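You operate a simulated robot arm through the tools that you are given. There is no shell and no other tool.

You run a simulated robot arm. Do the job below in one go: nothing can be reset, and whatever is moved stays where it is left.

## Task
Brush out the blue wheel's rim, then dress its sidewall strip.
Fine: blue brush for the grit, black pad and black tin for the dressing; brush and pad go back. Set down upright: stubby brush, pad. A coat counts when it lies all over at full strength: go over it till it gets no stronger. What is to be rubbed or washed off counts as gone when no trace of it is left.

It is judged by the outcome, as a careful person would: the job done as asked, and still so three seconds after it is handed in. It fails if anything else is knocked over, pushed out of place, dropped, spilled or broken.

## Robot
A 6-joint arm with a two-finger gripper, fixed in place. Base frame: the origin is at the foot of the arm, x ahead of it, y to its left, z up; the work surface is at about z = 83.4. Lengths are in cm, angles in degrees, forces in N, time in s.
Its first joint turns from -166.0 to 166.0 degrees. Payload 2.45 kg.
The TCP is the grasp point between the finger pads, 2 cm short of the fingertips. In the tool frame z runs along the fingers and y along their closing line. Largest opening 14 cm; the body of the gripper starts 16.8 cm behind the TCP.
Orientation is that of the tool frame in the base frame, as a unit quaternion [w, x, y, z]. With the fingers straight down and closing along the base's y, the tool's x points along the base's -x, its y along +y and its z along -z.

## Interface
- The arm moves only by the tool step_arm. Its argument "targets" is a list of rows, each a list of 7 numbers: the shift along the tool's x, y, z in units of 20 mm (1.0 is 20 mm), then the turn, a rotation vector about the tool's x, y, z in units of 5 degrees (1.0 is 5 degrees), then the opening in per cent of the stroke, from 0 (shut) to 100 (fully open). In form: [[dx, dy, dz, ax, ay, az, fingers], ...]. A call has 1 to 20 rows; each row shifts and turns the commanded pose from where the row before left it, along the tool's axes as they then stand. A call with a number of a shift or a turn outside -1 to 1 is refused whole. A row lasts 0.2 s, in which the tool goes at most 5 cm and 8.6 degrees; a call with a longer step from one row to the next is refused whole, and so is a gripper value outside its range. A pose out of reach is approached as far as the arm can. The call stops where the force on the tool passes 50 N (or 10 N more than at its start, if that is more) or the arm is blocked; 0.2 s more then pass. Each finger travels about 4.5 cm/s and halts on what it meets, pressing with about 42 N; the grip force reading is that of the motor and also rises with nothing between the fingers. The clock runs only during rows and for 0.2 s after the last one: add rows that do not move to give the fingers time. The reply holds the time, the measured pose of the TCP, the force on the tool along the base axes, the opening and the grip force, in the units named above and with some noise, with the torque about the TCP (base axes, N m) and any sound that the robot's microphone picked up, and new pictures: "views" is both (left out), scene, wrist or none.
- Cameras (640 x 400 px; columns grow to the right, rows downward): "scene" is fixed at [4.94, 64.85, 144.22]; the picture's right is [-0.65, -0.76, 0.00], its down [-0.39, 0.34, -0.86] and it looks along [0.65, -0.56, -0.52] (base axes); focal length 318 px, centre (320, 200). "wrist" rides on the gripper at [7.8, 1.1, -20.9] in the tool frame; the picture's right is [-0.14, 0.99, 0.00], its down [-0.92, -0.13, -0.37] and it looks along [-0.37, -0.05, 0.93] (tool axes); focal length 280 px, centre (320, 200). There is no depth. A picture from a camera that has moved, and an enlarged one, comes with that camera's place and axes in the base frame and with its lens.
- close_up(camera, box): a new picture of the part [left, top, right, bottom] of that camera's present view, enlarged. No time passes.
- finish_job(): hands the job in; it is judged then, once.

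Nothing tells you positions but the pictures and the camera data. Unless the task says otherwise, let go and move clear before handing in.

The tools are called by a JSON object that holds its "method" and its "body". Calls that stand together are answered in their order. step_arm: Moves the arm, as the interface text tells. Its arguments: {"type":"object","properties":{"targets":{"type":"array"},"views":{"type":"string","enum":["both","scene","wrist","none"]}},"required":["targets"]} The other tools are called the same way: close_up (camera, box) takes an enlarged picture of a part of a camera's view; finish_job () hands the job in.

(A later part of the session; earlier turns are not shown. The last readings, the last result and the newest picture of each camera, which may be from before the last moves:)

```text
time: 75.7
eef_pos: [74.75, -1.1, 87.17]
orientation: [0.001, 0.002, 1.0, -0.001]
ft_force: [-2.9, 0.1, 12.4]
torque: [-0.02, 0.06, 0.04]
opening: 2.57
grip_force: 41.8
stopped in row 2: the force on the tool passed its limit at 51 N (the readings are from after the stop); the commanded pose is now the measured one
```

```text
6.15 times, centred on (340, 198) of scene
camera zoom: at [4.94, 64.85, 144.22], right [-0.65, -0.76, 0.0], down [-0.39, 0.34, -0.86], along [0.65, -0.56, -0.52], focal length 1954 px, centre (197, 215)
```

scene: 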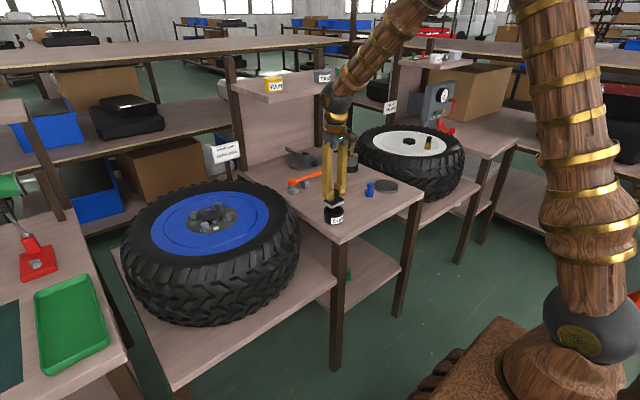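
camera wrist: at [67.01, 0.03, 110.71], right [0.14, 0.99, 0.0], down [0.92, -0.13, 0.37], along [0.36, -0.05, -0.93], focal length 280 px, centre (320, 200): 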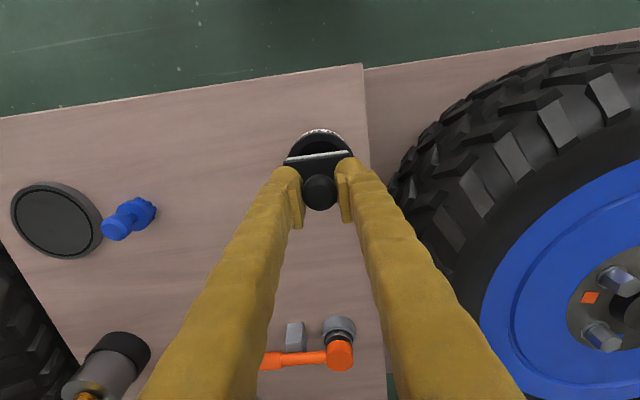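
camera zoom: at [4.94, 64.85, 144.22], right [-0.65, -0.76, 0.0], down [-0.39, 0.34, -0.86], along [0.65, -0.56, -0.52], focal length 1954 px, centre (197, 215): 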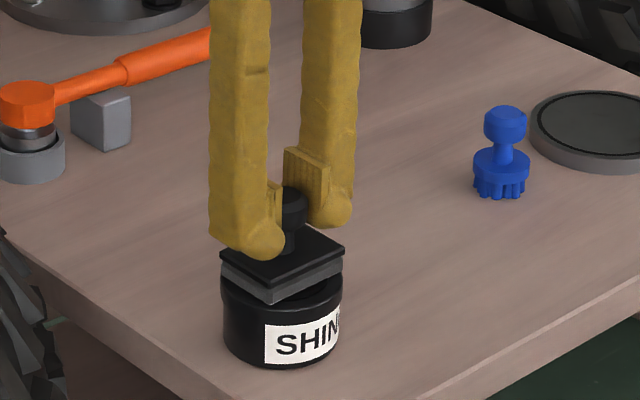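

The sponge turned dark grey, so it has picked up dressing. I'll hold it there a moment to see whether it loads further.

{"method": "step_arm", "body": {"targets": [[0, 0, 0, 0, 0, 0, 0], [0, 0, 0, 0, 0, 0, 0], [0, 0, 0, 0, 0, 0, 0], [0, 0, 0, 0, 0, 0, 0]], "views": "none"}}

{"method": "close_up", "body": {"camera": "scene", "box": [310, 185, 370, 225]}}

```text
time: 76.7
eef_pos: [74.73, -1.16, 87.08]
orientation: [0.002, 0.001, 1.0, 0.0]
ft_force: [0.8, 0.9, 17.9]
torque: [0.0, 0.03, 0.01]
opening: 2.56
grip_force: 42.4
```

```text
10.00 times, centred on (340, 205) of scene
camera zoom: at [4.94, 64.85, 144.22], right [-0.65, -0.76, 0.0], down [-0.39, 0.34, -0.86], along [0.65, -0.56, -0.52], focal length 3175 px, centre (120, 150)
```

zoom: 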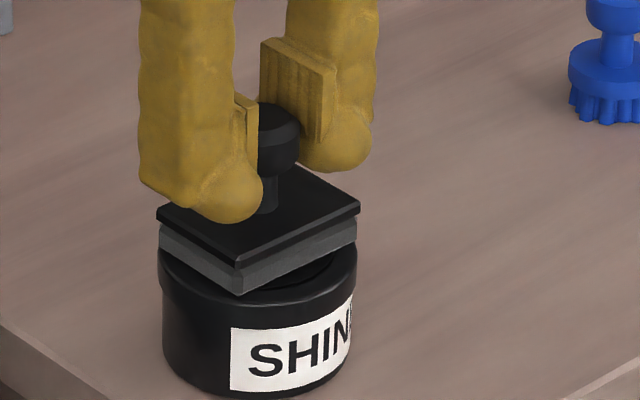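

The pad is loaded. I'll lift it clear and carry it over to the near sidewall of the wheel.

{"method": "step_arm", "body": {"targets": [[0, 0, -0.1, 0, 0, 0, 0], [0, 0, -0.3, 0, 0, 0, 0], [0, 0, -0.8, 0, 0, 0, 0], [0, 0, -1, 0, 0, 0, 0], [0, 0, -1, 0, 0, 0, 0], [0, 0, -1, 0, 0, 0, 0], [0, 0, -0.5, 0, 0, 0, 0], [0, 0, 0, 0, 0, 0, 0]], "views": "scene"}}

{"method": "close_up", "body": {"camera": "scene", "box": [290, 155, 390, 230]}}

```text
time: 78.5
eef_pos: [74.91, -1.1, 96.56]
orientation: [0.0, 0.0, 1.0, 0.0]
ft_force: [-0.4, 0.3, -0.9]
torque: [0.04, 0.02, -0.05]
opening: 2.59
grip_force: 42.3
```

scene: 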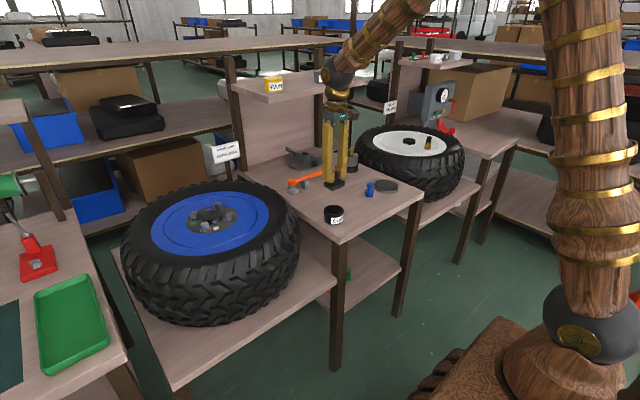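

```text
5.33 times, centred on (340, 192) of scene
camera zoom: at [4.94, 64.85, 144.22], right [-0.65, -0.76, 0.0], down [-0.39, 0.34, -0.86], along [0.65, -0.56, -0.52], focal length 1693 px, centre (213, 240)
```

zoom: 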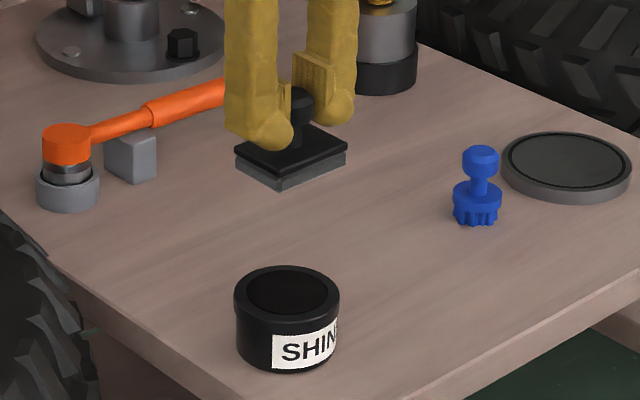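

{"method": "step_arm", "body": {"targets": [[0, 1, 0, 0, 0, 0, 0], [0, 1, 0, 0, 0, 0, 0], [0, 1, 0, 0, 0, 0, 0], [0, 1, 0, 0, 0, 0, 0], [0, 1, 0, 0, 0, 0, 0], [0, 1, 0, 0, 0, 0, 0], [0, 1, 0, 0, 0, 0, 0], [0, 1, 0, 0, 0, 0, 0], [0, 1, 0, 0, 0, 0, 0], [0, 1, 0, 0, 0, 0, 0], [0, 1, 0, 0, 0, 0, 0], [0, 1, 0, 0, 0, 0, 0], [0, 1, 0, 0, 0, 0, 0], [0, 1, 0, 0, 0, 0, 0], [0, 1, 0, 0, 0, 0, 0], [0, 1, 0, 0, 0, 0, 0], [0, 1, 0, 0, 0, 0, 0], [0, 0.5, 0, 0, 0, 0, 0], [0, 0, 0, 0, 0, 0, 0]], "views": "both"}}

{"method": "close_up", "body": {"camera": "wrist", "box": [180, 60, 500, 260]}}

{"method": "close_up", "body": {"camera": "scene", "box": [150, 180, 310, 285]}}

```text
time: 82.5
eef_pos: [74.8, 33.94, 96.61]
orientation: [0.001, 0.0, 1.0, 0.0]
ft_force: [0.2, -0.1, -0.7]
torque: [-0.05, 0.0, 0.0]
opening: 2.59
grip_force: 42.2
camera wrist: at [66.91, 35.07, 117.51], right [0.14, 0.99, 0.0], down [0.92, -0.13, 0.37], along [0.37, -0.05, -0.93], focal length 280 px, centre (320, 200)
```

scene: 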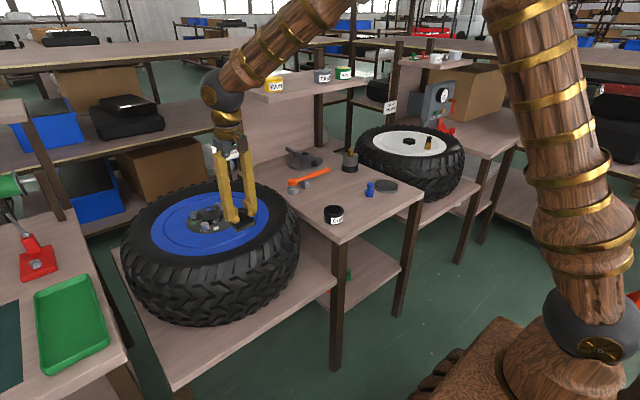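
wrist: 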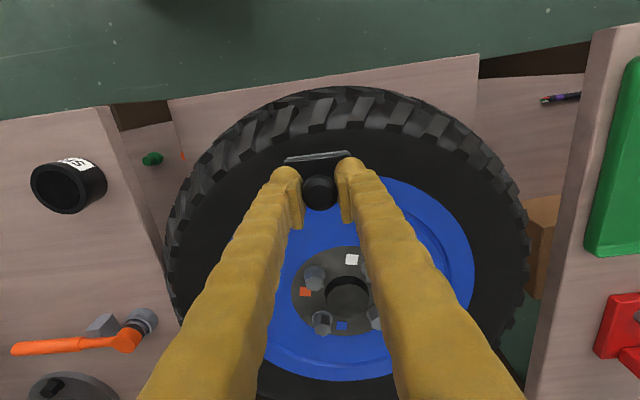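

```text
2.00 times, centred on (340, 160) of wrist
camera zoom: at [66.91, 35.07, 117.51], right [0.14, 0.99, 0.0], down [0.92, -0.13, 0.37], along [0.37, -0.05, -0.93], focal length 561 px, centre (280, 280)
```

zoom: 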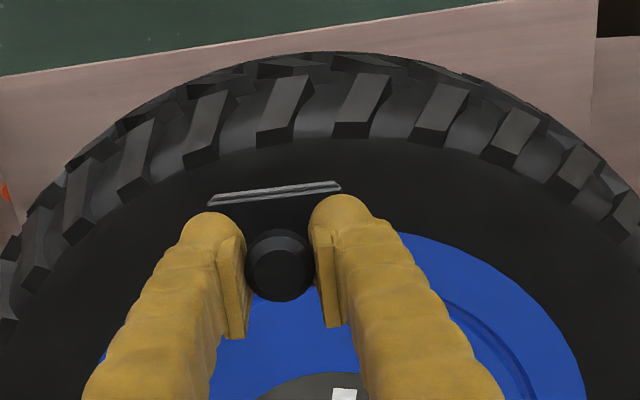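

```text
3.81 times, centred on (230, 232) of scene
camera zoom: at [4.94, 64.85, 144.22], right [-0.65, -0.76, 0.0], down [-0.39, 0.34, -0.86], along [0.65, -0.56, -0.52], focal length 1210 px, centre (663, 76)
```

zoom: 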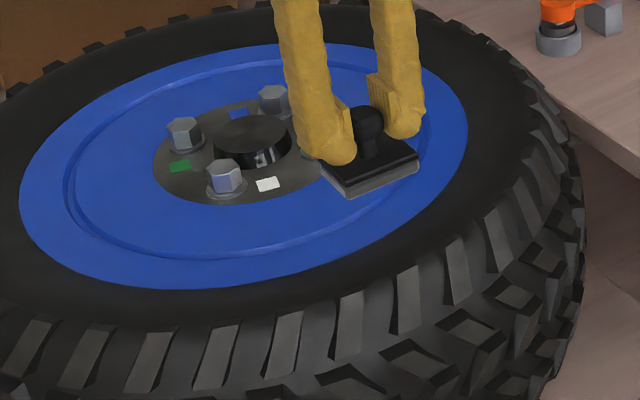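

{"method": "step_arm", "body": {"targets": [[0, 0, 0.8, 0, 0, 0, 0], [0, 0, 0.8, 0, 0, 0, 0], [0, 0, 0.8, 0, 0, 0, 0], [0, 0, 0.8, 0, 0, 0, 0], [0, 0, 0.2, 0, 0, 0, 0], [0, 0, 0, 0, 0, 0, 0]], "views": "both"}}

{"method": "close_up", "body": {"camera": "wrist", "box": [180, 60, 500, 260]}}

{"method": "close_up", "body": {"camera": "scene", "box": [190, 200, 310, 275]}}

```text
time: 83.8
eef_pos: [74.81, 33.93, 90.06]
orientation: [0.002, 0.001, 1.0, 0.0]
ft_force: [-4.9, -0.4, 8.1]
torque: [0.02, 0.13, 0.01]
opening: 2.55
grip_force: 41.5
stopped in row 6: the force on the tool passed its limit at 51 N (the readings are from after the stop); the commanded pose is now the measured one
camera wrist: at [66.93, 35.02, 111.06], right [0.14, 0.99, 0.0], down [0.92, -0.13, 0.37], along [0.37, -0.05, -0.93], focal length 280 px, centre (320, 200)
```

scene: 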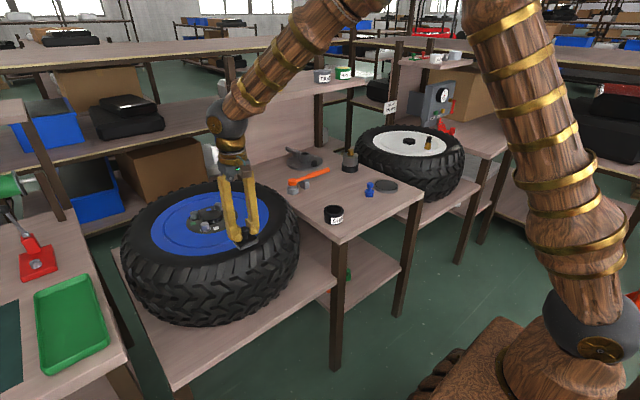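
wrist: 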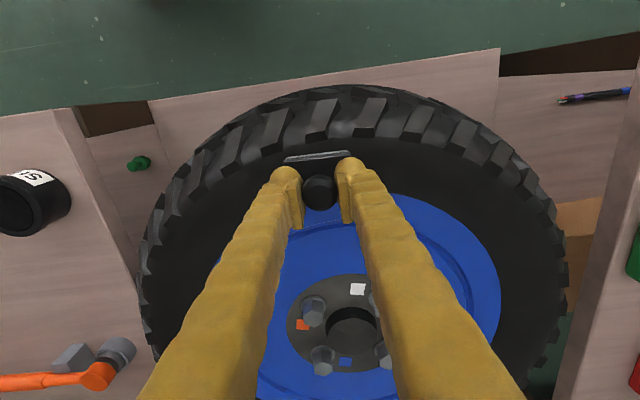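

```text
2.00 times, centred on (340, 160) of wrist
camera zoom: at [66.93, 35.02, 111.06], right [0.14, 0.99, 0.0], down [0.92, -0.13, 0.37], along [0.37, -0.05, -0.93], focal length 561 px, centre (280, 280)
```

zoom: 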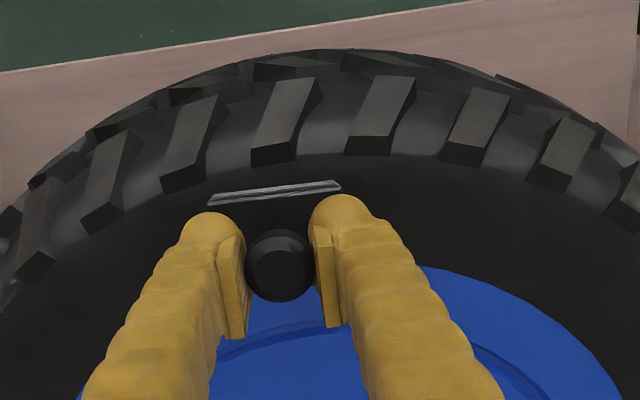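

```text
5.33 times, centred on (250, 238) of scene
camera zoom: at [4.94, 64.85, 144.22], right [-0.65, -0.76, 0.0], down [-0.39, 0.34, -0.86], along [0.65, -0.56, -0.52], focal length 1693 px, centre (693, 0)
```

zoom: 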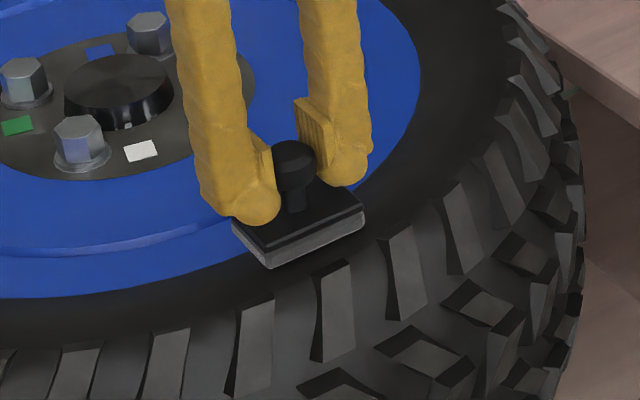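

The sidewall bulges a bit above the rim, so contact came at TCP z≈90.0. Force is about 8 N now, so I'll make a short stroke and see what it leaves.

{"method": "step_arm", "body": {"targets": [[0, 0.3, 0, 0, 0, 0, 0], [0, 0.3, 0, 0, 0, 0, 0], [0, 0.3, 0, 0, 0, 0, 0], [0, 0.3, 0, 0, 0, 0, 0]], "views": "none"}}

{"method": "step_arm", "body": {"targets": [[0, -0.3, 0, 0, 0, 0, 0], [0, -0.3, 0, 0, 0, 0, 0], [0, -0.3, 0, 0, 0, 0, 0], [0, -0.3, 0, 0, 0, 0, 0]], "views": "none"}}

{"method": "close_up", "body": {"camera": "scene", "box": [190, 200, 310, 275]}}

{"method": "close_up", "body": {"camera": "wrist", "box": [220, 100, 460, 250]}}

```text
time: 84.8
eef_pos: [74.78, 36.34, 90.12]
orientation: [0.002, 0.0, 1.0, 0.001]
ft_force: [1.0, -9.1, 13.4]
torque: [-0.09, -0.07, -0.05]
opening: 2.57
grip_force: 41.8
```

```text
time: 85.8
eef_pos: [74.82, 33.91, 90.11]
orientation: [0.003, 0.0, 1.0, 0.0]
ft_force: [-0.2, 5.9, 10.6]
torque: [0.0, -0.03, 0.01]
opening: 2.55
grip_force: 41.6
```

```text
5.33 times, centred on (250, 238) of scene
camera zoom: at [4.94, 64.85, 144.22], right [-0.65, -0.76, 0.0], down [-0.39, 0.34, -0.86], along [0.65, -0.56, -0.52], focal length 1693 px, centre (693, 0)
```

zoom: 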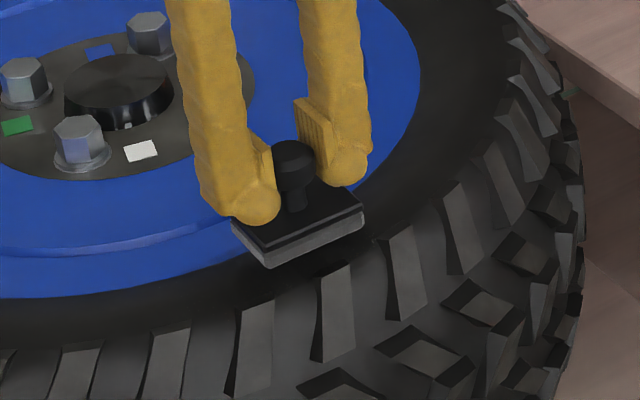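

```text
2.67 times, centred on (340, 175) of wrist
camera zoom: at [66.95, 35.01, 111.04], right [0.14, 0.99, 0.0], down [0.92, -0.13, 0.37], along [0.37, -0.05, -0.93], focal length 748 px, centre (267, 267)
```

zoom: 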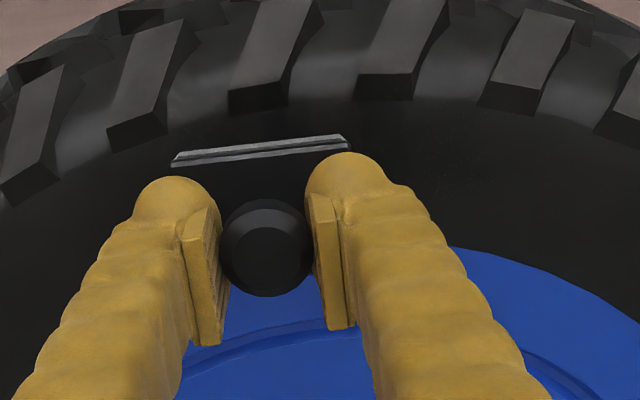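

There seems to be a mark appearing to the right of the pad. I'll lift and step back to see what was laid down.

{"method": "step_arm", "body": {"targets": [[0, 0, -0.3, 0, 0, 0, 0], [0, 0, -1, 0, 0, 0, 0], [0, 0, -1, 0, 0, 0, 0], [0, -1, -0.5, 0, 0, 0, 0], [0, -1, 0, 0, 0, 0, 0], [0, -1, 0, 0, 0, 0, 0], [0, -1, 0, 0, 0, 0, 0], [0, -1, 0, 0, 0, 0, 0], [0, 0, 0, 0, 0, 0, 0]], "views": "both"}}

{"method": "close_up", "body": {"camera": "wrist", "box": [320, 80, 560, 230]}}

{"method": "close_up", "body": {"camera": "scene", "box": [170, 215, 290, 290]}}

```text
time: 87.8
eef_pos: [74.87, 23.88, 95.55]
orientation: [0.003, 0.0, 1.0, 0.001]
ft_force: [-0.3, -0.5, -0.4]
torque: [0.02, -0.01, -0.01]
opening: 2.55
grip_force: 42.4
camera wrist: at [66.97, 25.0, 116.55], right [0.14, 0.99, 0.0], down [0.92, -0.13, 0.37], along [0.37, -0.05, -0.93], focal length 280 px, centre (320, 200)
```

scene: 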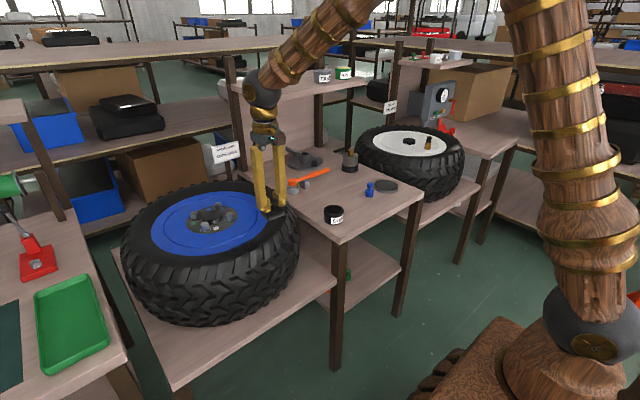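
wrist: 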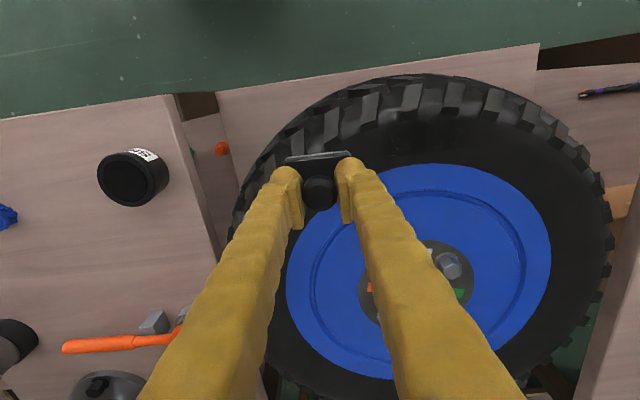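

```text
2.67 times, centred on (440, 155) of wrist
camera zoom: at [66.97, 25.0, 116.55], right [0.14, 0.99, 0.0], down [0.92, -0.13, 0.37], along [0.37, -0.05, -0.93], focal length 748 px, centre (0, 320)
```

zoom: 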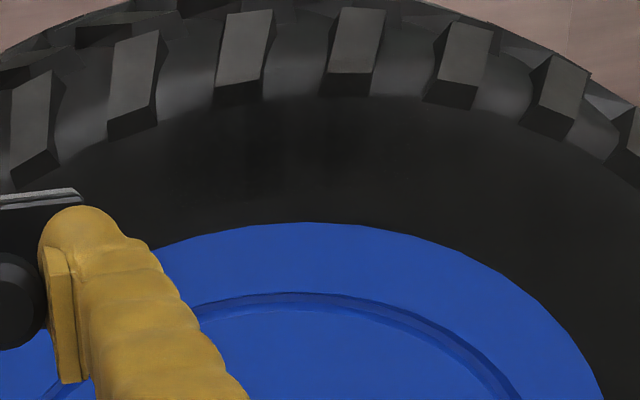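

```text
5.33 times, centred on (230, 252) of scene
camera zoom: at [4.94, 64.85, 144.22], right [-0.65, -0.76, 0.0], down [-0.39, 0.34, -0.86], along [0.65, -0.56, -0.52], focal length 1693 px, centre (800, -80)
```

zoom: 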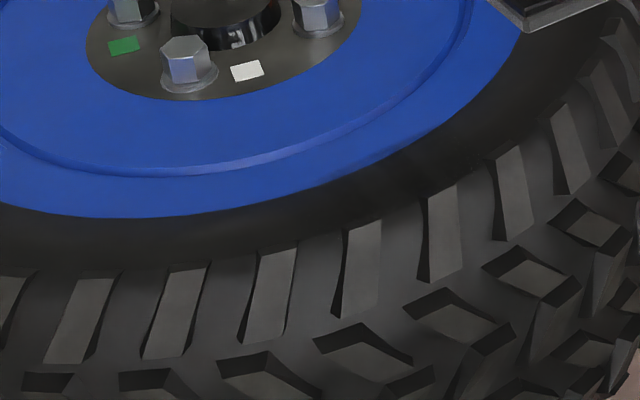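

{"method": "close_up", "body": {"camera": "wrist", "box": [370, 105, 490, 180]}}

{"method": "close_up", "body": {"camera": "wrist", "box": [470, 100, 610, 190]}}

{"method": "close_up", "body": {"camera": "scene", "box": [200, 230, 270, 274]}}

{"method": "close_up", "body": {"camera": "scene", "box": [140, 225, 220, 275]}}

```text
5.33 times, centred on (430, 142) of wrist
camera zoom: at [66.97, 25.0, 116.55], right [0.14, 0.99, 0.0], down [0.92, -0.13, 0.37], along [0.37, -0.05, -0.93], focal length 1495 px, centre (-267, 507)
```

zoom: 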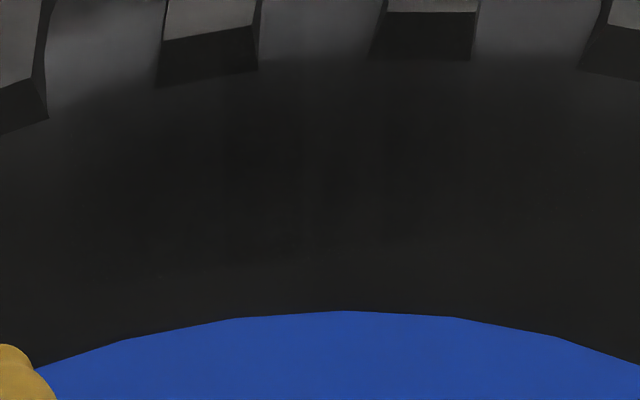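

```text
4.44 times, centred on (540, 145) of wrist
camera zoom: at [66.97, 25.0, 116.55], right [0.14, 0.99, 0.0], down [0.92, -0.13, 0.37], along [0.37, -0.05, -0.93], focal length 1246 px, centre (-658, 444)
```

zoom: 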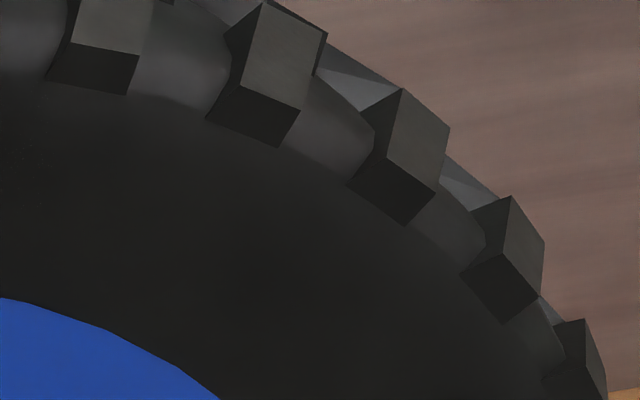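

```text
9.09 times, centred on (235, 252) of scene
camera zoom: at [4.94, 64.85, 144.22], right [-0.65, -0.76, 0.0], down [-0.39, 0.34, -0.86], along [0.65, -0.56, -0.52], focal length 2886 px, centre (1093, -273)
```

zoom: 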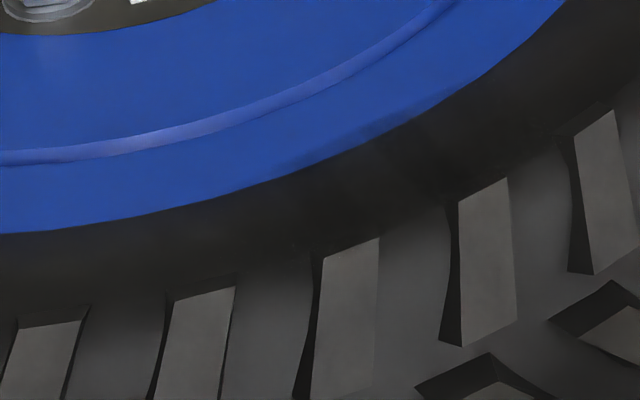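

```text
8.00 times, centred on (180, 250) of scene
camera zoom: at [4.94, 64.85, 144.22], right [-0.65, -0.76, 0.0], down [-0.39, 0.34, -0.86], along [0.65, -0.56, -0.52], focal length 2540 px, centre (1440, -200)
```

zoom: 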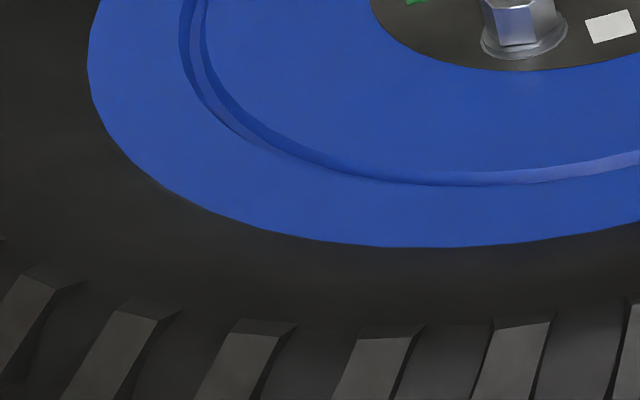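

A faint, blacker coat shows where the pad touched, at about y 32–39. The coat is subtle, so I'll sweep the pad along an arc around the wheel centre (about 95.9, 34.9). I'll start about 15° round to one side.

{"method": "step_arm", "body": {"targets": [[-0.09, 0.9, 0, 0, 0, 0, 0], [-0.09, 0.9, 0, 0, 0, 0, 0], [0, 0.94, 0, 0, 0, 0, 0], [0, 0, 0, 0, 0, -1, 0], [0, 0, 0.3, 0, 0, -1, 0], [0, 0, 0.5, 0, 0, -1, 0], [0, 0, 0.8, 0, 0, 0, 0], [0, 0, 0.7, 0, 0, 0, 0], [0, 0, 0, 0, 0, 0, 0]], "views": "wrist"}}

{"method": "close_up", "body": {"camera": "wrist", "box": [220, 80, 460, 230]}}

{"method": "close_up", "body": {"camera": "scene", "box": [190, 190, 310, 265]}}

```text
time: 89.8
eef_pos: [75.16, 29.39, 91.14]
orientation: [0.002, -0.13, 0.991, 0.0]
ft_force: [-0.4, -0.4, -1.2]
torque: [0.01, -0.02, -0.02]
opening: 2.56
grip_force: 42.4
camera wrist: at [67.31, 28.39, 112.02], right [-0.12, 0.99, 0.0], down [0.92, 0.11, 0.37], along [0.37, 0.05, -0.93], focal length 280 px, centre (320, 200)
```

wrist: 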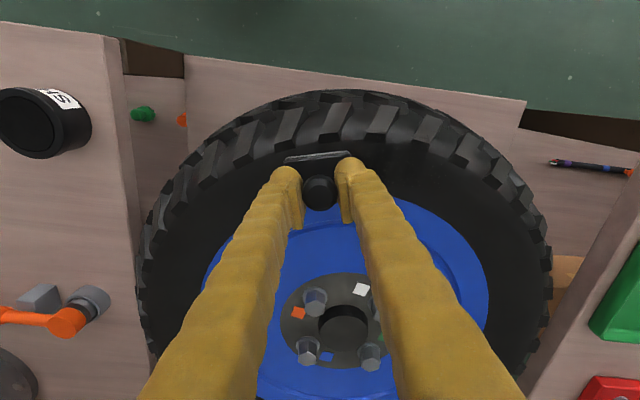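

```text
2.67 times, centred on (340, 155) of wrist
camera zoom: at [67.31, 28.39, 112.02], right [-0.12, 0.99, 0.0], down [0.92, 0.11, 0.37], along [0.37, 0.05, -0.93], focal length 748 px, centre (267, 320)
```

zoom: 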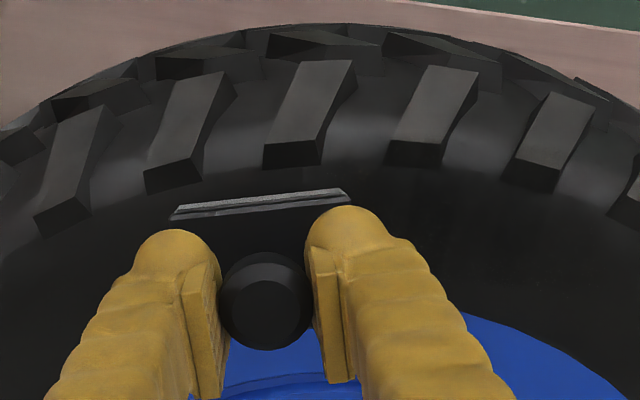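

```text
5.33 times, centred on (250, 228) of scene
camera zoom: at [4.94, 64.85, 144.22], right [-0.65, -0.76, 0.0], down [-0.39, 0.34, -0.86], along [0.65, -0.56, -0.52], focal length 1693 px, centre (693, 53)
```

zoom: 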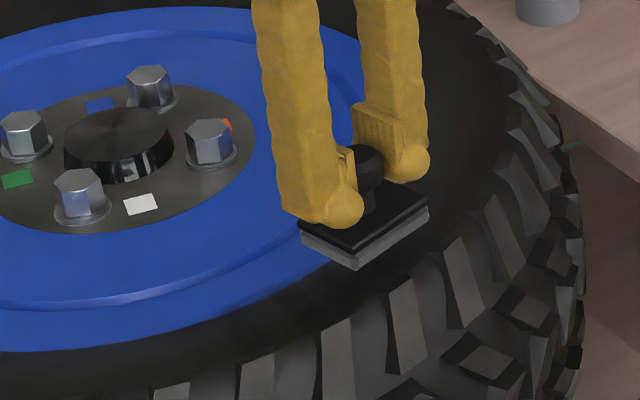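

{"method": "step_arm", "body": {"targets": [[0, 0, 0.3, 0, 0, 0, 0], [0, 0, 0.1, 0, 0, 0, 0], [0, 0, 0, 0, 0, 0, 0]], "views": "none"}}

{"method": "step_arm", "body": {"targets": [[0, 0, 0.06, 0, 0, 0, 0], [0, 0, 0, 0, 0, 0, 0]], "views": "none"}}

{"method": "step_arm", "body": {"targets": [[0, 0, 0.05, 0, 0, 0, 0], [0, 0, 0, 0, 0, 0, 0]], "views": "none"}}

```text
time: 90.6
eef_pos: [75.24, 29.25, 90.11]
orientation: [0.003, -0.131, 0.991, 0.0]
ft_force: [-0.1, 0.0, -1.5]
torque: [-0.02, 0.01, 0.01]
opening: 2.58
grip_force: 42.4
```

```text
time: 91.2
eef_pos: [75.11, 29.31, 90.17]
orientation: [0.003, -0.13, 0.991, 0.0]
ft_force: [-0.3, -0.4, -0.1]
torque: [0.01, 0.01, 0.01]
opening: 2.54
grip_force: 42.0
```

```text
time: 91.8
eef_pos: [75.26, 29.26, 89.99]
orientation: [0.002, -0.13, 0.991, 0.0]
ft_force: [-0.3, -1.8, 10.9]
torque: [-0.01, -0.02, 0.01]
opening: 2.54
grip_force: 41.8
```

Contact at about 11 N. Now the arc sweep.

{"method": "step_arm", "body": {"targets": [[-0.0065, 0.3735, 0, 0, 0, 0.4, 0], [-0.0065, 0.3735, 0, 0, 0, 0.4, 0], [-0.0065, 0.3735, 0, 0, 0, 0.4, 0], [-0.0065, 0.3735, 0, 0, 0, 0.4, 0], [-0.0065, 0.3735, 0, 0, 0, 0.4, 0], [-0.0065, 0.3735, 0, 0, 0, 0.4, 0], [-0.0065, 0.3735, 0, 0, 0, 0.4, 0]], "views": "none"}}

{"method": "step_arm", "body": {"targets": [[-0.0065, 0.3735, 0, 0, 0, 0.4, 0], [-0.0065, 0.3735, 0, 0, 0, 0.4, 0], [-0.0065, 0.3735, 0, 0, 0, 0.4, 0], [-0.0065, 0.3735, 0, 0, 0, 0.4, 0], [-0.0065, 0.3735, 0, 0, 0, 0.4, 0], [-0.0065, 0.3735, 0, 0, 0, 0.4, 0], [-0.0065, 0.3735, 0, 0, 0, 0.4, 0], [-0.0065, 0.3735, 0, 0, 0, 0.4, 0]], "views": "both"}}

{"method": "close_up", "body": {"camera": "scene", "box": [170, 200, 290, 275]}}

{"method": "close_up", "body": {"camera": "wrist", "box": [130, 80, 370, 230]}}

```text
time: 93.4
eef_pos: [74.49, 34.62, 90.03]
orientation: [0.002, -0.009, 1.0, 0.001]
ft_force: [-1.5, -8.2, 11.9]
torque: [-0.11, -0.02, 0.01]
opening: 2.58
grip_force: 42.0
```

```text
time: 95.2
eef_pos: [75.08, 40.44, 90.01]
orientation: [0.001, 0.131, 0.991, 0.0]
ft_force: [-3.3, -7.7, 9.2]
torque: [-0.07, 0.05, 0.05]
opening: 2.54
grip_force: 41.7
camera wrist: at [67.77, 43.61, 111.0], right [0.39, 0.92, 0.0], down [0.85, -0.36, 0.37], along [0.34, -0.14, -0.93], focal length 280 px, centre (320, 200)
```

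scene: 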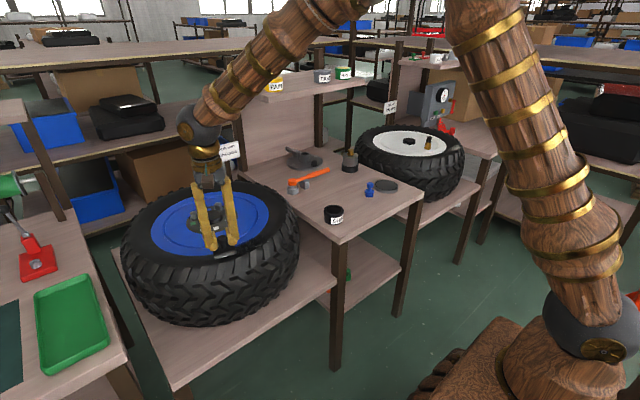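
wrist: 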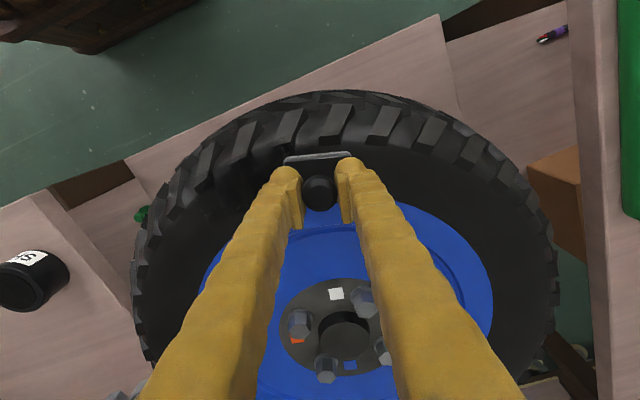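

```text
5.33 times, centred on (230, 238) of scene
camera zoom: at [4.94, 64.85, 144.22], right [-0.65, -0.76, 0.0], down [-0.39, 0.34, -0.86], along [0.65, -0.56, -0.52], focal length 1693 px, centre (800, 0)
```

zoom: 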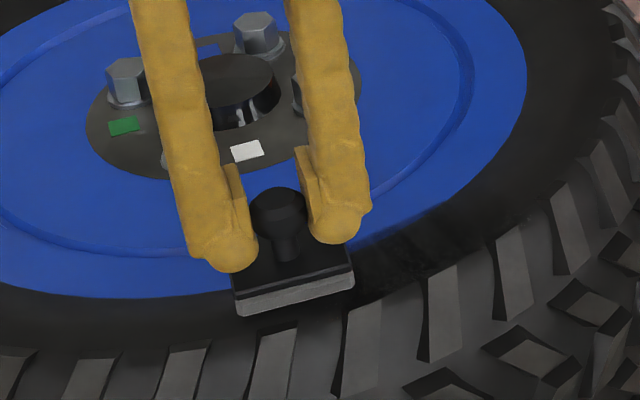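

```text
2.67 times, centred on (250, 155) of wrist
camera zoom: at [67.77, 43.61, 111.0], right [0.39, 0.92, 0.0], down [0.85, -0.36, 0.37], along [0.34, -0.14, -0.93], focal length 748 px, centre (507, 320)
```

zoom: 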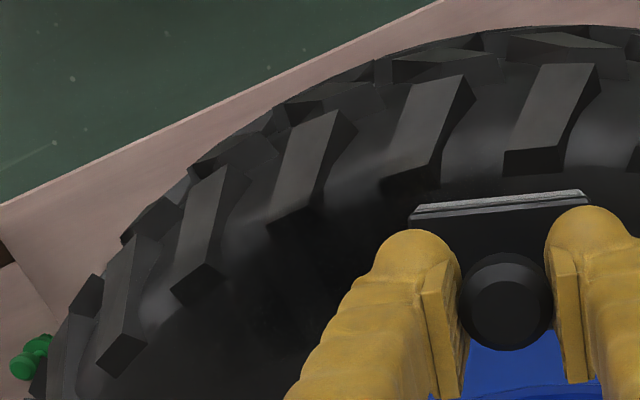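

A darker coat is now visible trailing the pad. I'll zoom in to see where it ends.

{"method": "close_up", "body": {"camera": "scene", "box": [225, 205, 295, 265]}}

{"method": "close_up", "body": {"camera": "wrist", "box": [140, 120, 300, 220]}}

{"method": "close_up", "body": {"camera": "wrist", "box": [340, 110, 500, 210]}}

```text
6.67 times, centred on (260, 235) of scene
camera zoom: at [4.94, 64.85, 144.22], right [-0.65, -0.76, 0.0], down [-0.39, 0.34, -0.86], along [0.65, -0.56, -0.52], focal length 2117 px, centre (720, -33)
```

zoom: 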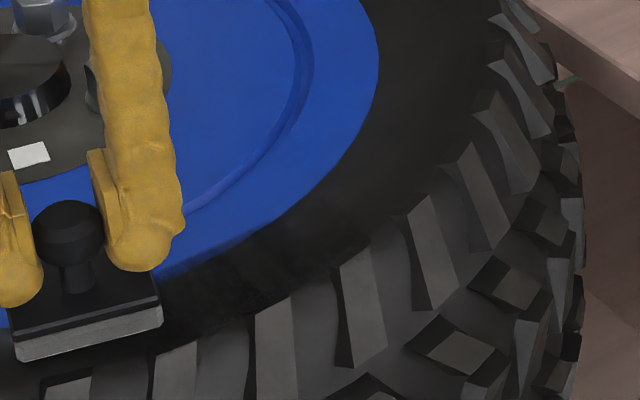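

```text
4.00 times, centred on (220, 170) of wrist
camera zoom: at [67.77, 43.61, 111.0], right [0.39, 0.92, 0.0], down [0.85, -0.36, 0.37], along [0.34, -0.14, -0.93], focal length 1122 px, centre (720, 320)
```

zoom: 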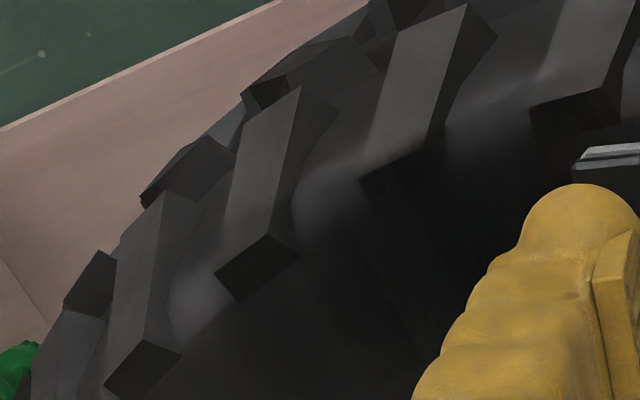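

```text
4.00 times, centred on (420, 160) of wrist
camera zoom: at [67.77, 43.61, 111.0], right [0.39, 0.92, 0.0], down [0.85, -0.36, 0.37], along [0.34, -0.14, -0.93], focal length 1122 px, centre (-80, 360)
```

zoom: 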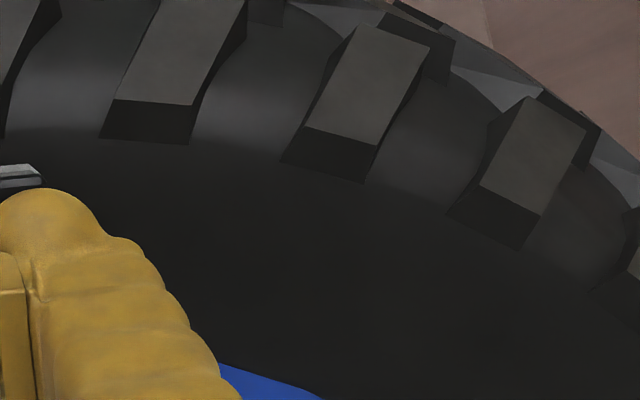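

{"method": "step_arm", "body": {"targets": [[-0.0065, 0.3735, 0, 0, 0, 0.4, 0], [-0.0065, 0.3735, 0, 0, 0, 0.4, 0], [-0.0065, 0.3735, 0, 0, 0, 0.4, 0], [-0.0065, 0.3735, 0, 0, 0, 0.4, 0], [-0.0065, 0.3735, 0, 0, 0, 0.4, 0], [-0.0065, 0.3735, 0, 0, 0, 0.4, 0]], "views": "none"}}

{"method": "step_arm", "body": {"targets": [[-0.0065, -0.3735, 0, 0, 0, -0.4, 0], [-0.0065, -0.3735, 0, 0, 0, -0.4, 0], [-0.0065, -0.3735, 0, 0, 0, -0.4, 0], [-0.0065, -0.3735, 0, 0, 0, -0.4, 0], [-0.0065, -0.3735, 0, 0, 0, -0.4, 0], [-0.0065, -0.3735, 0, 0, 0, -0.4, 0], [-0.0065, -0.3735, 0, 0, 0, -0.4, 0], [-0.0065, -0.3735, 0, 0, 0, -0.4, 0], [-0.0065, -0.3735, 0, 0, 0, -0.4, 0], [-0.0065, -0.3735, 0, 0, 0, -0.4, 0], [-0.0065, -0.3735, 0, 0, 0, -0.4, 0], [-0.0065, -0.3735, 0, 0, 0, -0.4, 0], [-0.0065, -0.3735, 0, 0, 0, -0.4, 0], [-0.0065, -0.3735, 0, 0, 0, -0.4, 0]], "views": "scene"}}

{"method": "close_up", "body": {"camera": "scene", "box": [160, 205, 290, 280]}}

{"method": "close_up", "body": {"camera": "wrist", "box": [330, 100, 530, 225]}}

```text
time: 96.6
eef_pos: [76.66, 44.7, 90.16]
orientation: [0.002, 0.233, 0.972, 0.001]
ft_force: [-0.3, -0.1, 0.1]
torque: [-0.01, 0.02, 0.01]
opening: 2.55
grip_force: 42.2
```

```text
time: 99.6
eef_pos: [74.3, 34.55, 90.1]
orientation: [0.003, -0.009, 1.0, -0.001]
ft_force: [0.7, 0.5, 1.5]
torque: [-0.02, -0.03, 0.06]
opening: 2.55
grip_force: 41.9
```

scene: 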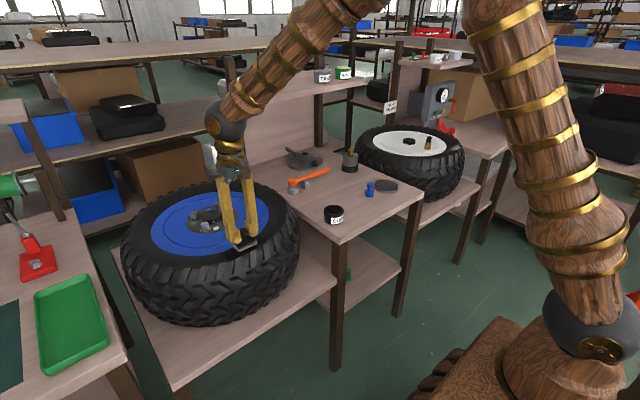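

```text
4.92 times, centred on (225, 242) of scene
camera zoom: at [4.94, 64.85, 144.22], right [-0.65, -0.76, 0.0], down [-0.39, 0.34, -0.86], along [0.65, -0.56, -0.52], focal length 1563 px, centre (788, -9)
```

zoom: 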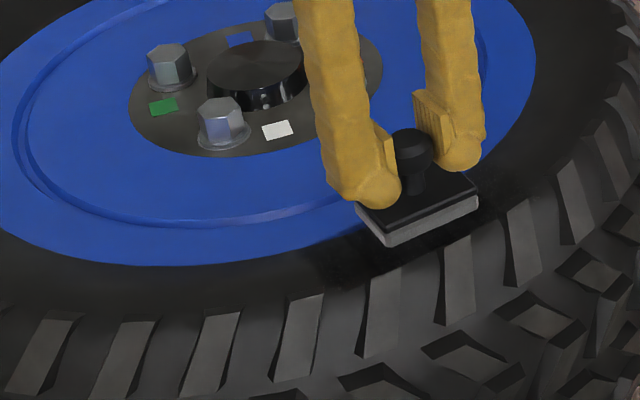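

```text
3.20 times, centred on (430, 162) of wrist
camera zoom: at [66.42, 35.54, 110.99], right [0.12, 0.99, 0.0], down [0.92, -0.11, 0.37], along [0.37, -0.04, -0.93], focal length 897 px, centre (-32, 320)
```

zoom: 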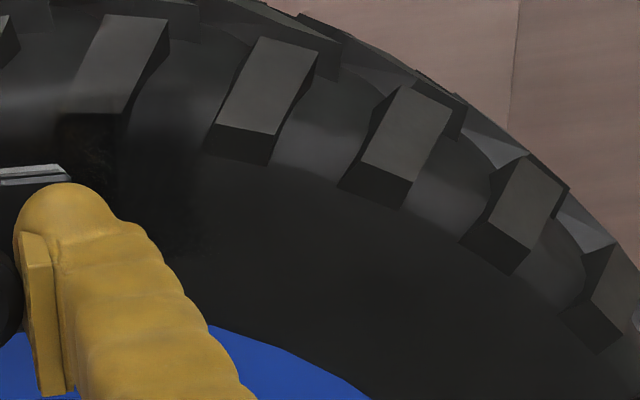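

A clear coat edge now shows near y≈41, even though the pad went beyond it, so that is likely one end of the strip. I'll lift and move aside to view the whole coated area.

{"method": "step_arm", "body": {"targets": [[0, 0, -0.3, 0, 0, 0.2, 0], [0, 0, -1, 0, 0, 0, 0], [0, 0, -1, 0, 0, 0, 0], [0, -1, -0.7, 0, 0, 0, 0], [0, -1, 0, 0, 0, 0, 0], [0, -1, 0, 0, 0, 0, 0], [0, -1, 0, 0, 0, 0, 0], [0, -1, 0, 0, 0, 0, 0], [0, -1, 0, 0, 0, 0, 0], [0, -1, 0, 0, 0, 0, 0], [0, -1, 0, 0, 0, 0, 0], [0, 0, 0, 0, 0, 0, 0]], "views": "both"}}

{"method": "close_up", "body": {"camera": "wrist", "box": [340, 70, 580, 220]}}

{"method": "close_up", "body": {"camera": "wrist", "box": [370, 95, 530, 195]}}

{"method": "close_up", "body": {"camera": "scene", "box": [190, 205, 290, 268]}}

```text
time: 102.2
eef_pos: [74.39, 18.61, 95.88]
orientation: [0.002, 0.0, 1.0, 0.0]
ft_force: [0.0, -0.6, 0.2]
torque: [0.02, -0.02, 0.01]
opening: 2.54
grip_force: 41.8
camera wrist: at [66.45, 19.71, 116.95], right [0.14, 0.99, 0.0], down [0.92, -0.13, 0.37], along [0.37, -0.05, -0.93], focal length 280 px, centre (320, 200)
```

scene: 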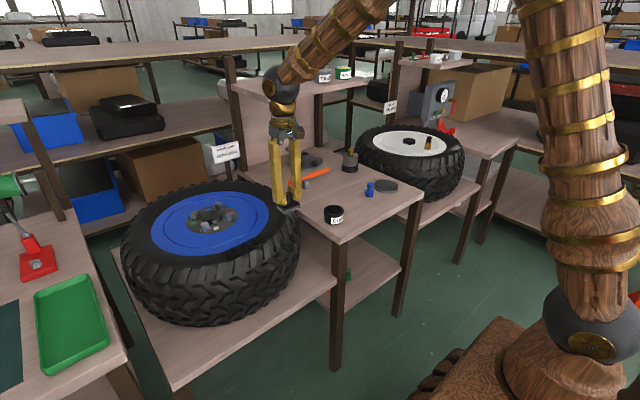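
wrist: 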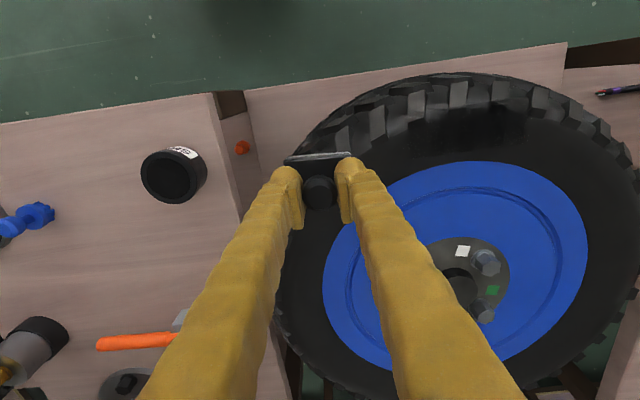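

```text
2.67 times, centred on (460, 145) of wrist
camera zoom: at [66.45, 19.71, 116.95], right [0.14, 0.99, 0.0], down [0.92, -0.13, 0.37], along [0.37, -0.05, -0.93], focal length 748 px, centre (-53, 347)
```

zoom: 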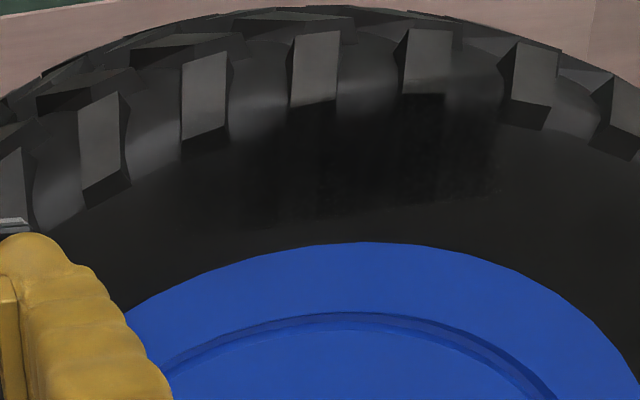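

```text
4.00 times, centred on (450, 145) of wrist
camera zoom: at [66.45, 19.71, 116.95], right [0.14, 0.99, 0.0], down [0.92, -0.13, 0.37], along [0.37, -0.05, -0.93], focal length 1122 px, centre (-200, 420)
```

zoom: 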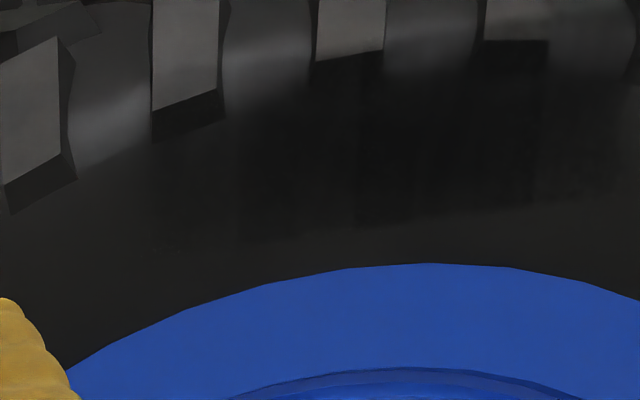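

```text
6.35 times, centred on (240, 236) of scene
camera zoom: at [4.94, 64.85, 144.22], right [-0.65, -0.76, 0.0], down [-0.39, 0.34, -0.86], along [0.65, -0.56, -0.52], focal length 2016 px, centre (828, -32)
```

zoom: 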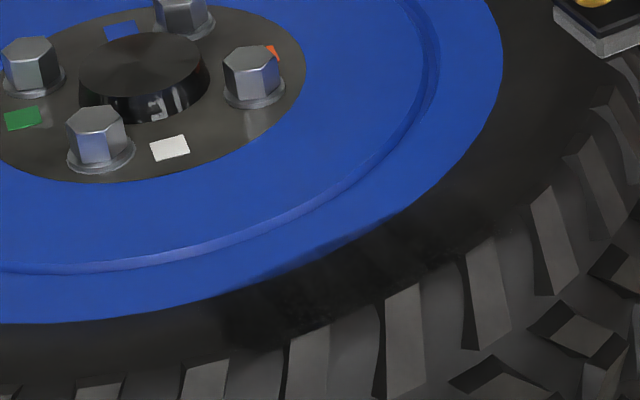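

The coat now clearly reads as a darker block from about y≈29 to 42, strongest at y 34–39, and the sponge has gone pale. I'll go back to the tin to reload it.

{"method": "step_arm", "body": {"targets": [[0, -1, 0, 0, 0, 0, 0], [0, -1, 0, 0, 0, 0, 0], [0, -1, 0, 0, 0, 0, 0], [0, -1, 0, 0, 0, 0, 0], [-0.05, -1, 0, 0, 0, 0, 0], [-0.05, -1, 0, 0, 0, 0, 0], [-0.05, -1, 0, 0, 0, 0, 0], [0, -1, 0, 0, 0, 0, 0], [0, -1, 0, 0, 0, 0, 0], [0, -0.85, 0.2, 0, 0, 0, 0], [0, 0, 0.8, 0, 0, 0, 0], [0, 0, 0.8, 0, 0, 0, 0], [0, 0, 0.8, 0, 0, 0, 0], [0, 0, 0.8, 0, 0, 0, 0], [0, 0, 0, 0, 0, 0, 0]], "views": "none"}}

{"method": "close_up", "body": {"camera": "scene", "box": [300, 175, 380, 227]}}

{"method": "close_up", "body": {"camera": "wrist", "box": [220, 110, 420, 235]}}

```text
time: 105.4
eef_pos: [74.65, -1.06, 89.16]
orientation: [0.003, 0.001, 1.0, 0.0]
ft_force: [1.1, 0.6, -0.8]
torque: [-0.02, 0.01, 0.02]
opening: 2.58
grip_force: 41.9
```

```text
7.69 times, centred on (340, 201) of scene
camera zoom: at [4.94, 64.85, 144.22], right [-0.65, -0.76, 0.0], down [-0.39, 0.34, -0.86], along [0.65, -0.56, -0.52], focal length 2442 px, centre (166, 192)
```

zoom: 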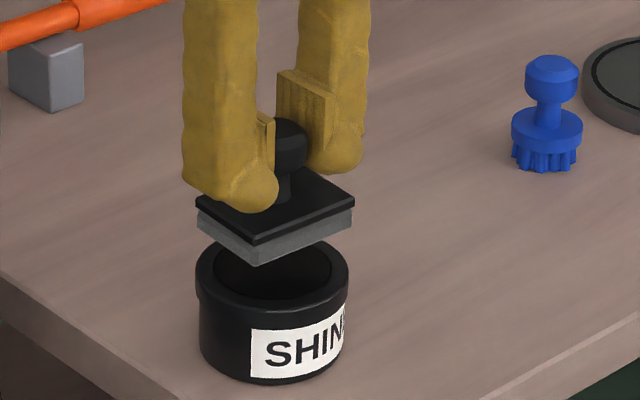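

```text
3.20 times, centred on (320, 172) of wrist
camera zoom: at [66.8, 0.02, 110.12], right [0.14, 0.99, 0.0], down [0.92, -0.13, 0.37], along [0.37, -0.05, -0.93], focal length 897 px, centre (320, 288)
```

zoom: 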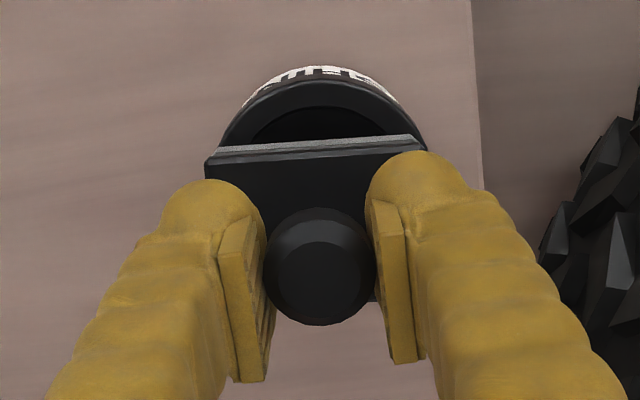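

{"method": "step_arm", "body": {"targets": [[0, 0, 0.4, 0, 0, 0, 0], [0, 0, 0.35, 0, 0, 0, 0], [0, 0, 0, 0, 0, 0, 0]], "views": "none"}}

{"method": "step_arm", "body": {"targets": [[0, 0, 0.08, 0, 0, 0, 0], [0, 0, 0, 0, 0, 0, 0]], "views": "none"}}

{"method": "step_arm", "body": {"targets": [[0, 0, 0.05, 0, 0, 0, 0], [0, 0, 0, 0, 0, 0, 0]], "views": "none"}}

```text
time: 106.2
eef_pos: [74.75, -1.08, 87.65]
orientation: [0.003, -0.001, 1.0, 0.001]
ft_force: [-0.9, -0.6, -0.3]
torque: [0.03, 0.04, 0.01]
opening: 2.53
grip_force: 41.8
```

```text
time: 106.8
eef_pos: [74.57, -1.05, 87.47]
orientation: [0.003, 0.0, 1.0, 0.001]
ft_force: [-0.3, -0.5, 0.2]
torque: [-0.02, -0.04, 0.01]
opening: 2.56
grip_force: 41.7
```

```text
time: 107.4
eef_pos: [74.69, -1.09, 87.35]
orientation: [0.002, 0.0, 1.0, 0.001]
ft_force: [0.2, -0.3, -0.8]
torque: [-0.01, 0.0, -0.01]
opening: 2.58
grip_force: 42.2
```

{"method": "step_arm", "body": {"targets": [[0, 0, 0.05, 0, 0, 0, 0], [0, 0, 0, 0, 0, 0, 0]], "views": "none"}}

{"method": "step_arm", "body": {"targets": [[0, 0, 0.05, 0, 0, 0, 0], [0, 0, 0, 0, 0, 0, 0]], "views": "none"}}

{"method": "step_arm", "body": {"targets": [[0, 0, 0.04, 0, 0, 0, 0], [0, 0, 0, 0, 0, 0, 0]], "views": "none"}}

{"method": "close_up", "body": {"camera": "scene", "box": [300, 175, 380, 227]}}

```text
time: 108.0
eef_pos: [74.61, -1.11, 87.36]
orientation: [0.001, -0.001, 1.0, 0.001]
ft_force: [-0.2, 0.6, -0.5]
torque: [0.0, -0.03, 0.0]
opening: 2.57
grip_force: 41.9
```

```text
time: 108.6
eef_pos: [74.75, -1.12, 87.2]
orientation: [0.002, 0.0, 1.0, 0.0]
ft_force: [-0.9, 0.4, -1.1]
torque: [0.02, 0.0, 0.03]
opening: 2.56
grip_force: 41.8
```

```text
time: 109.2
eef_pos: [74.73, -1.06, 87.11]
orientation: [0.003, 0.0, 1.0, 0.001]
ft_force: [-0.8, 0.8, 3.3]
torque: [-0.01, -0.03, 0.03]
opening: 2.55
grip_force: 42.4
```

```text
7.69 times, centred on (340, 201) of scene
camera zoom: at [4.94, 64.85, 144.22], right [-0.65, -0.76, 0.0], down [-0.39, 0.34, -0.86], along [0.65, -0.56, -0.52], focal length 2442 px, centre (166, 192)
```

zoom: 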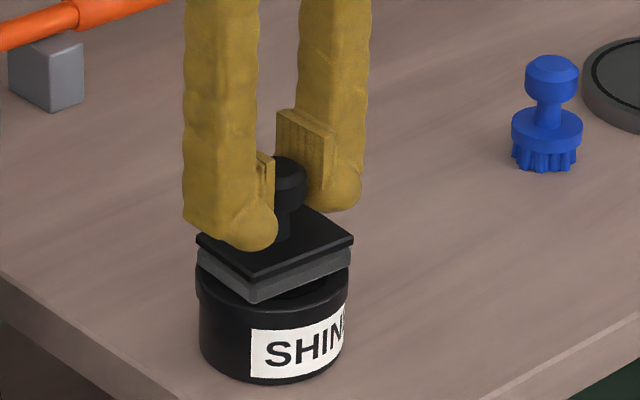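

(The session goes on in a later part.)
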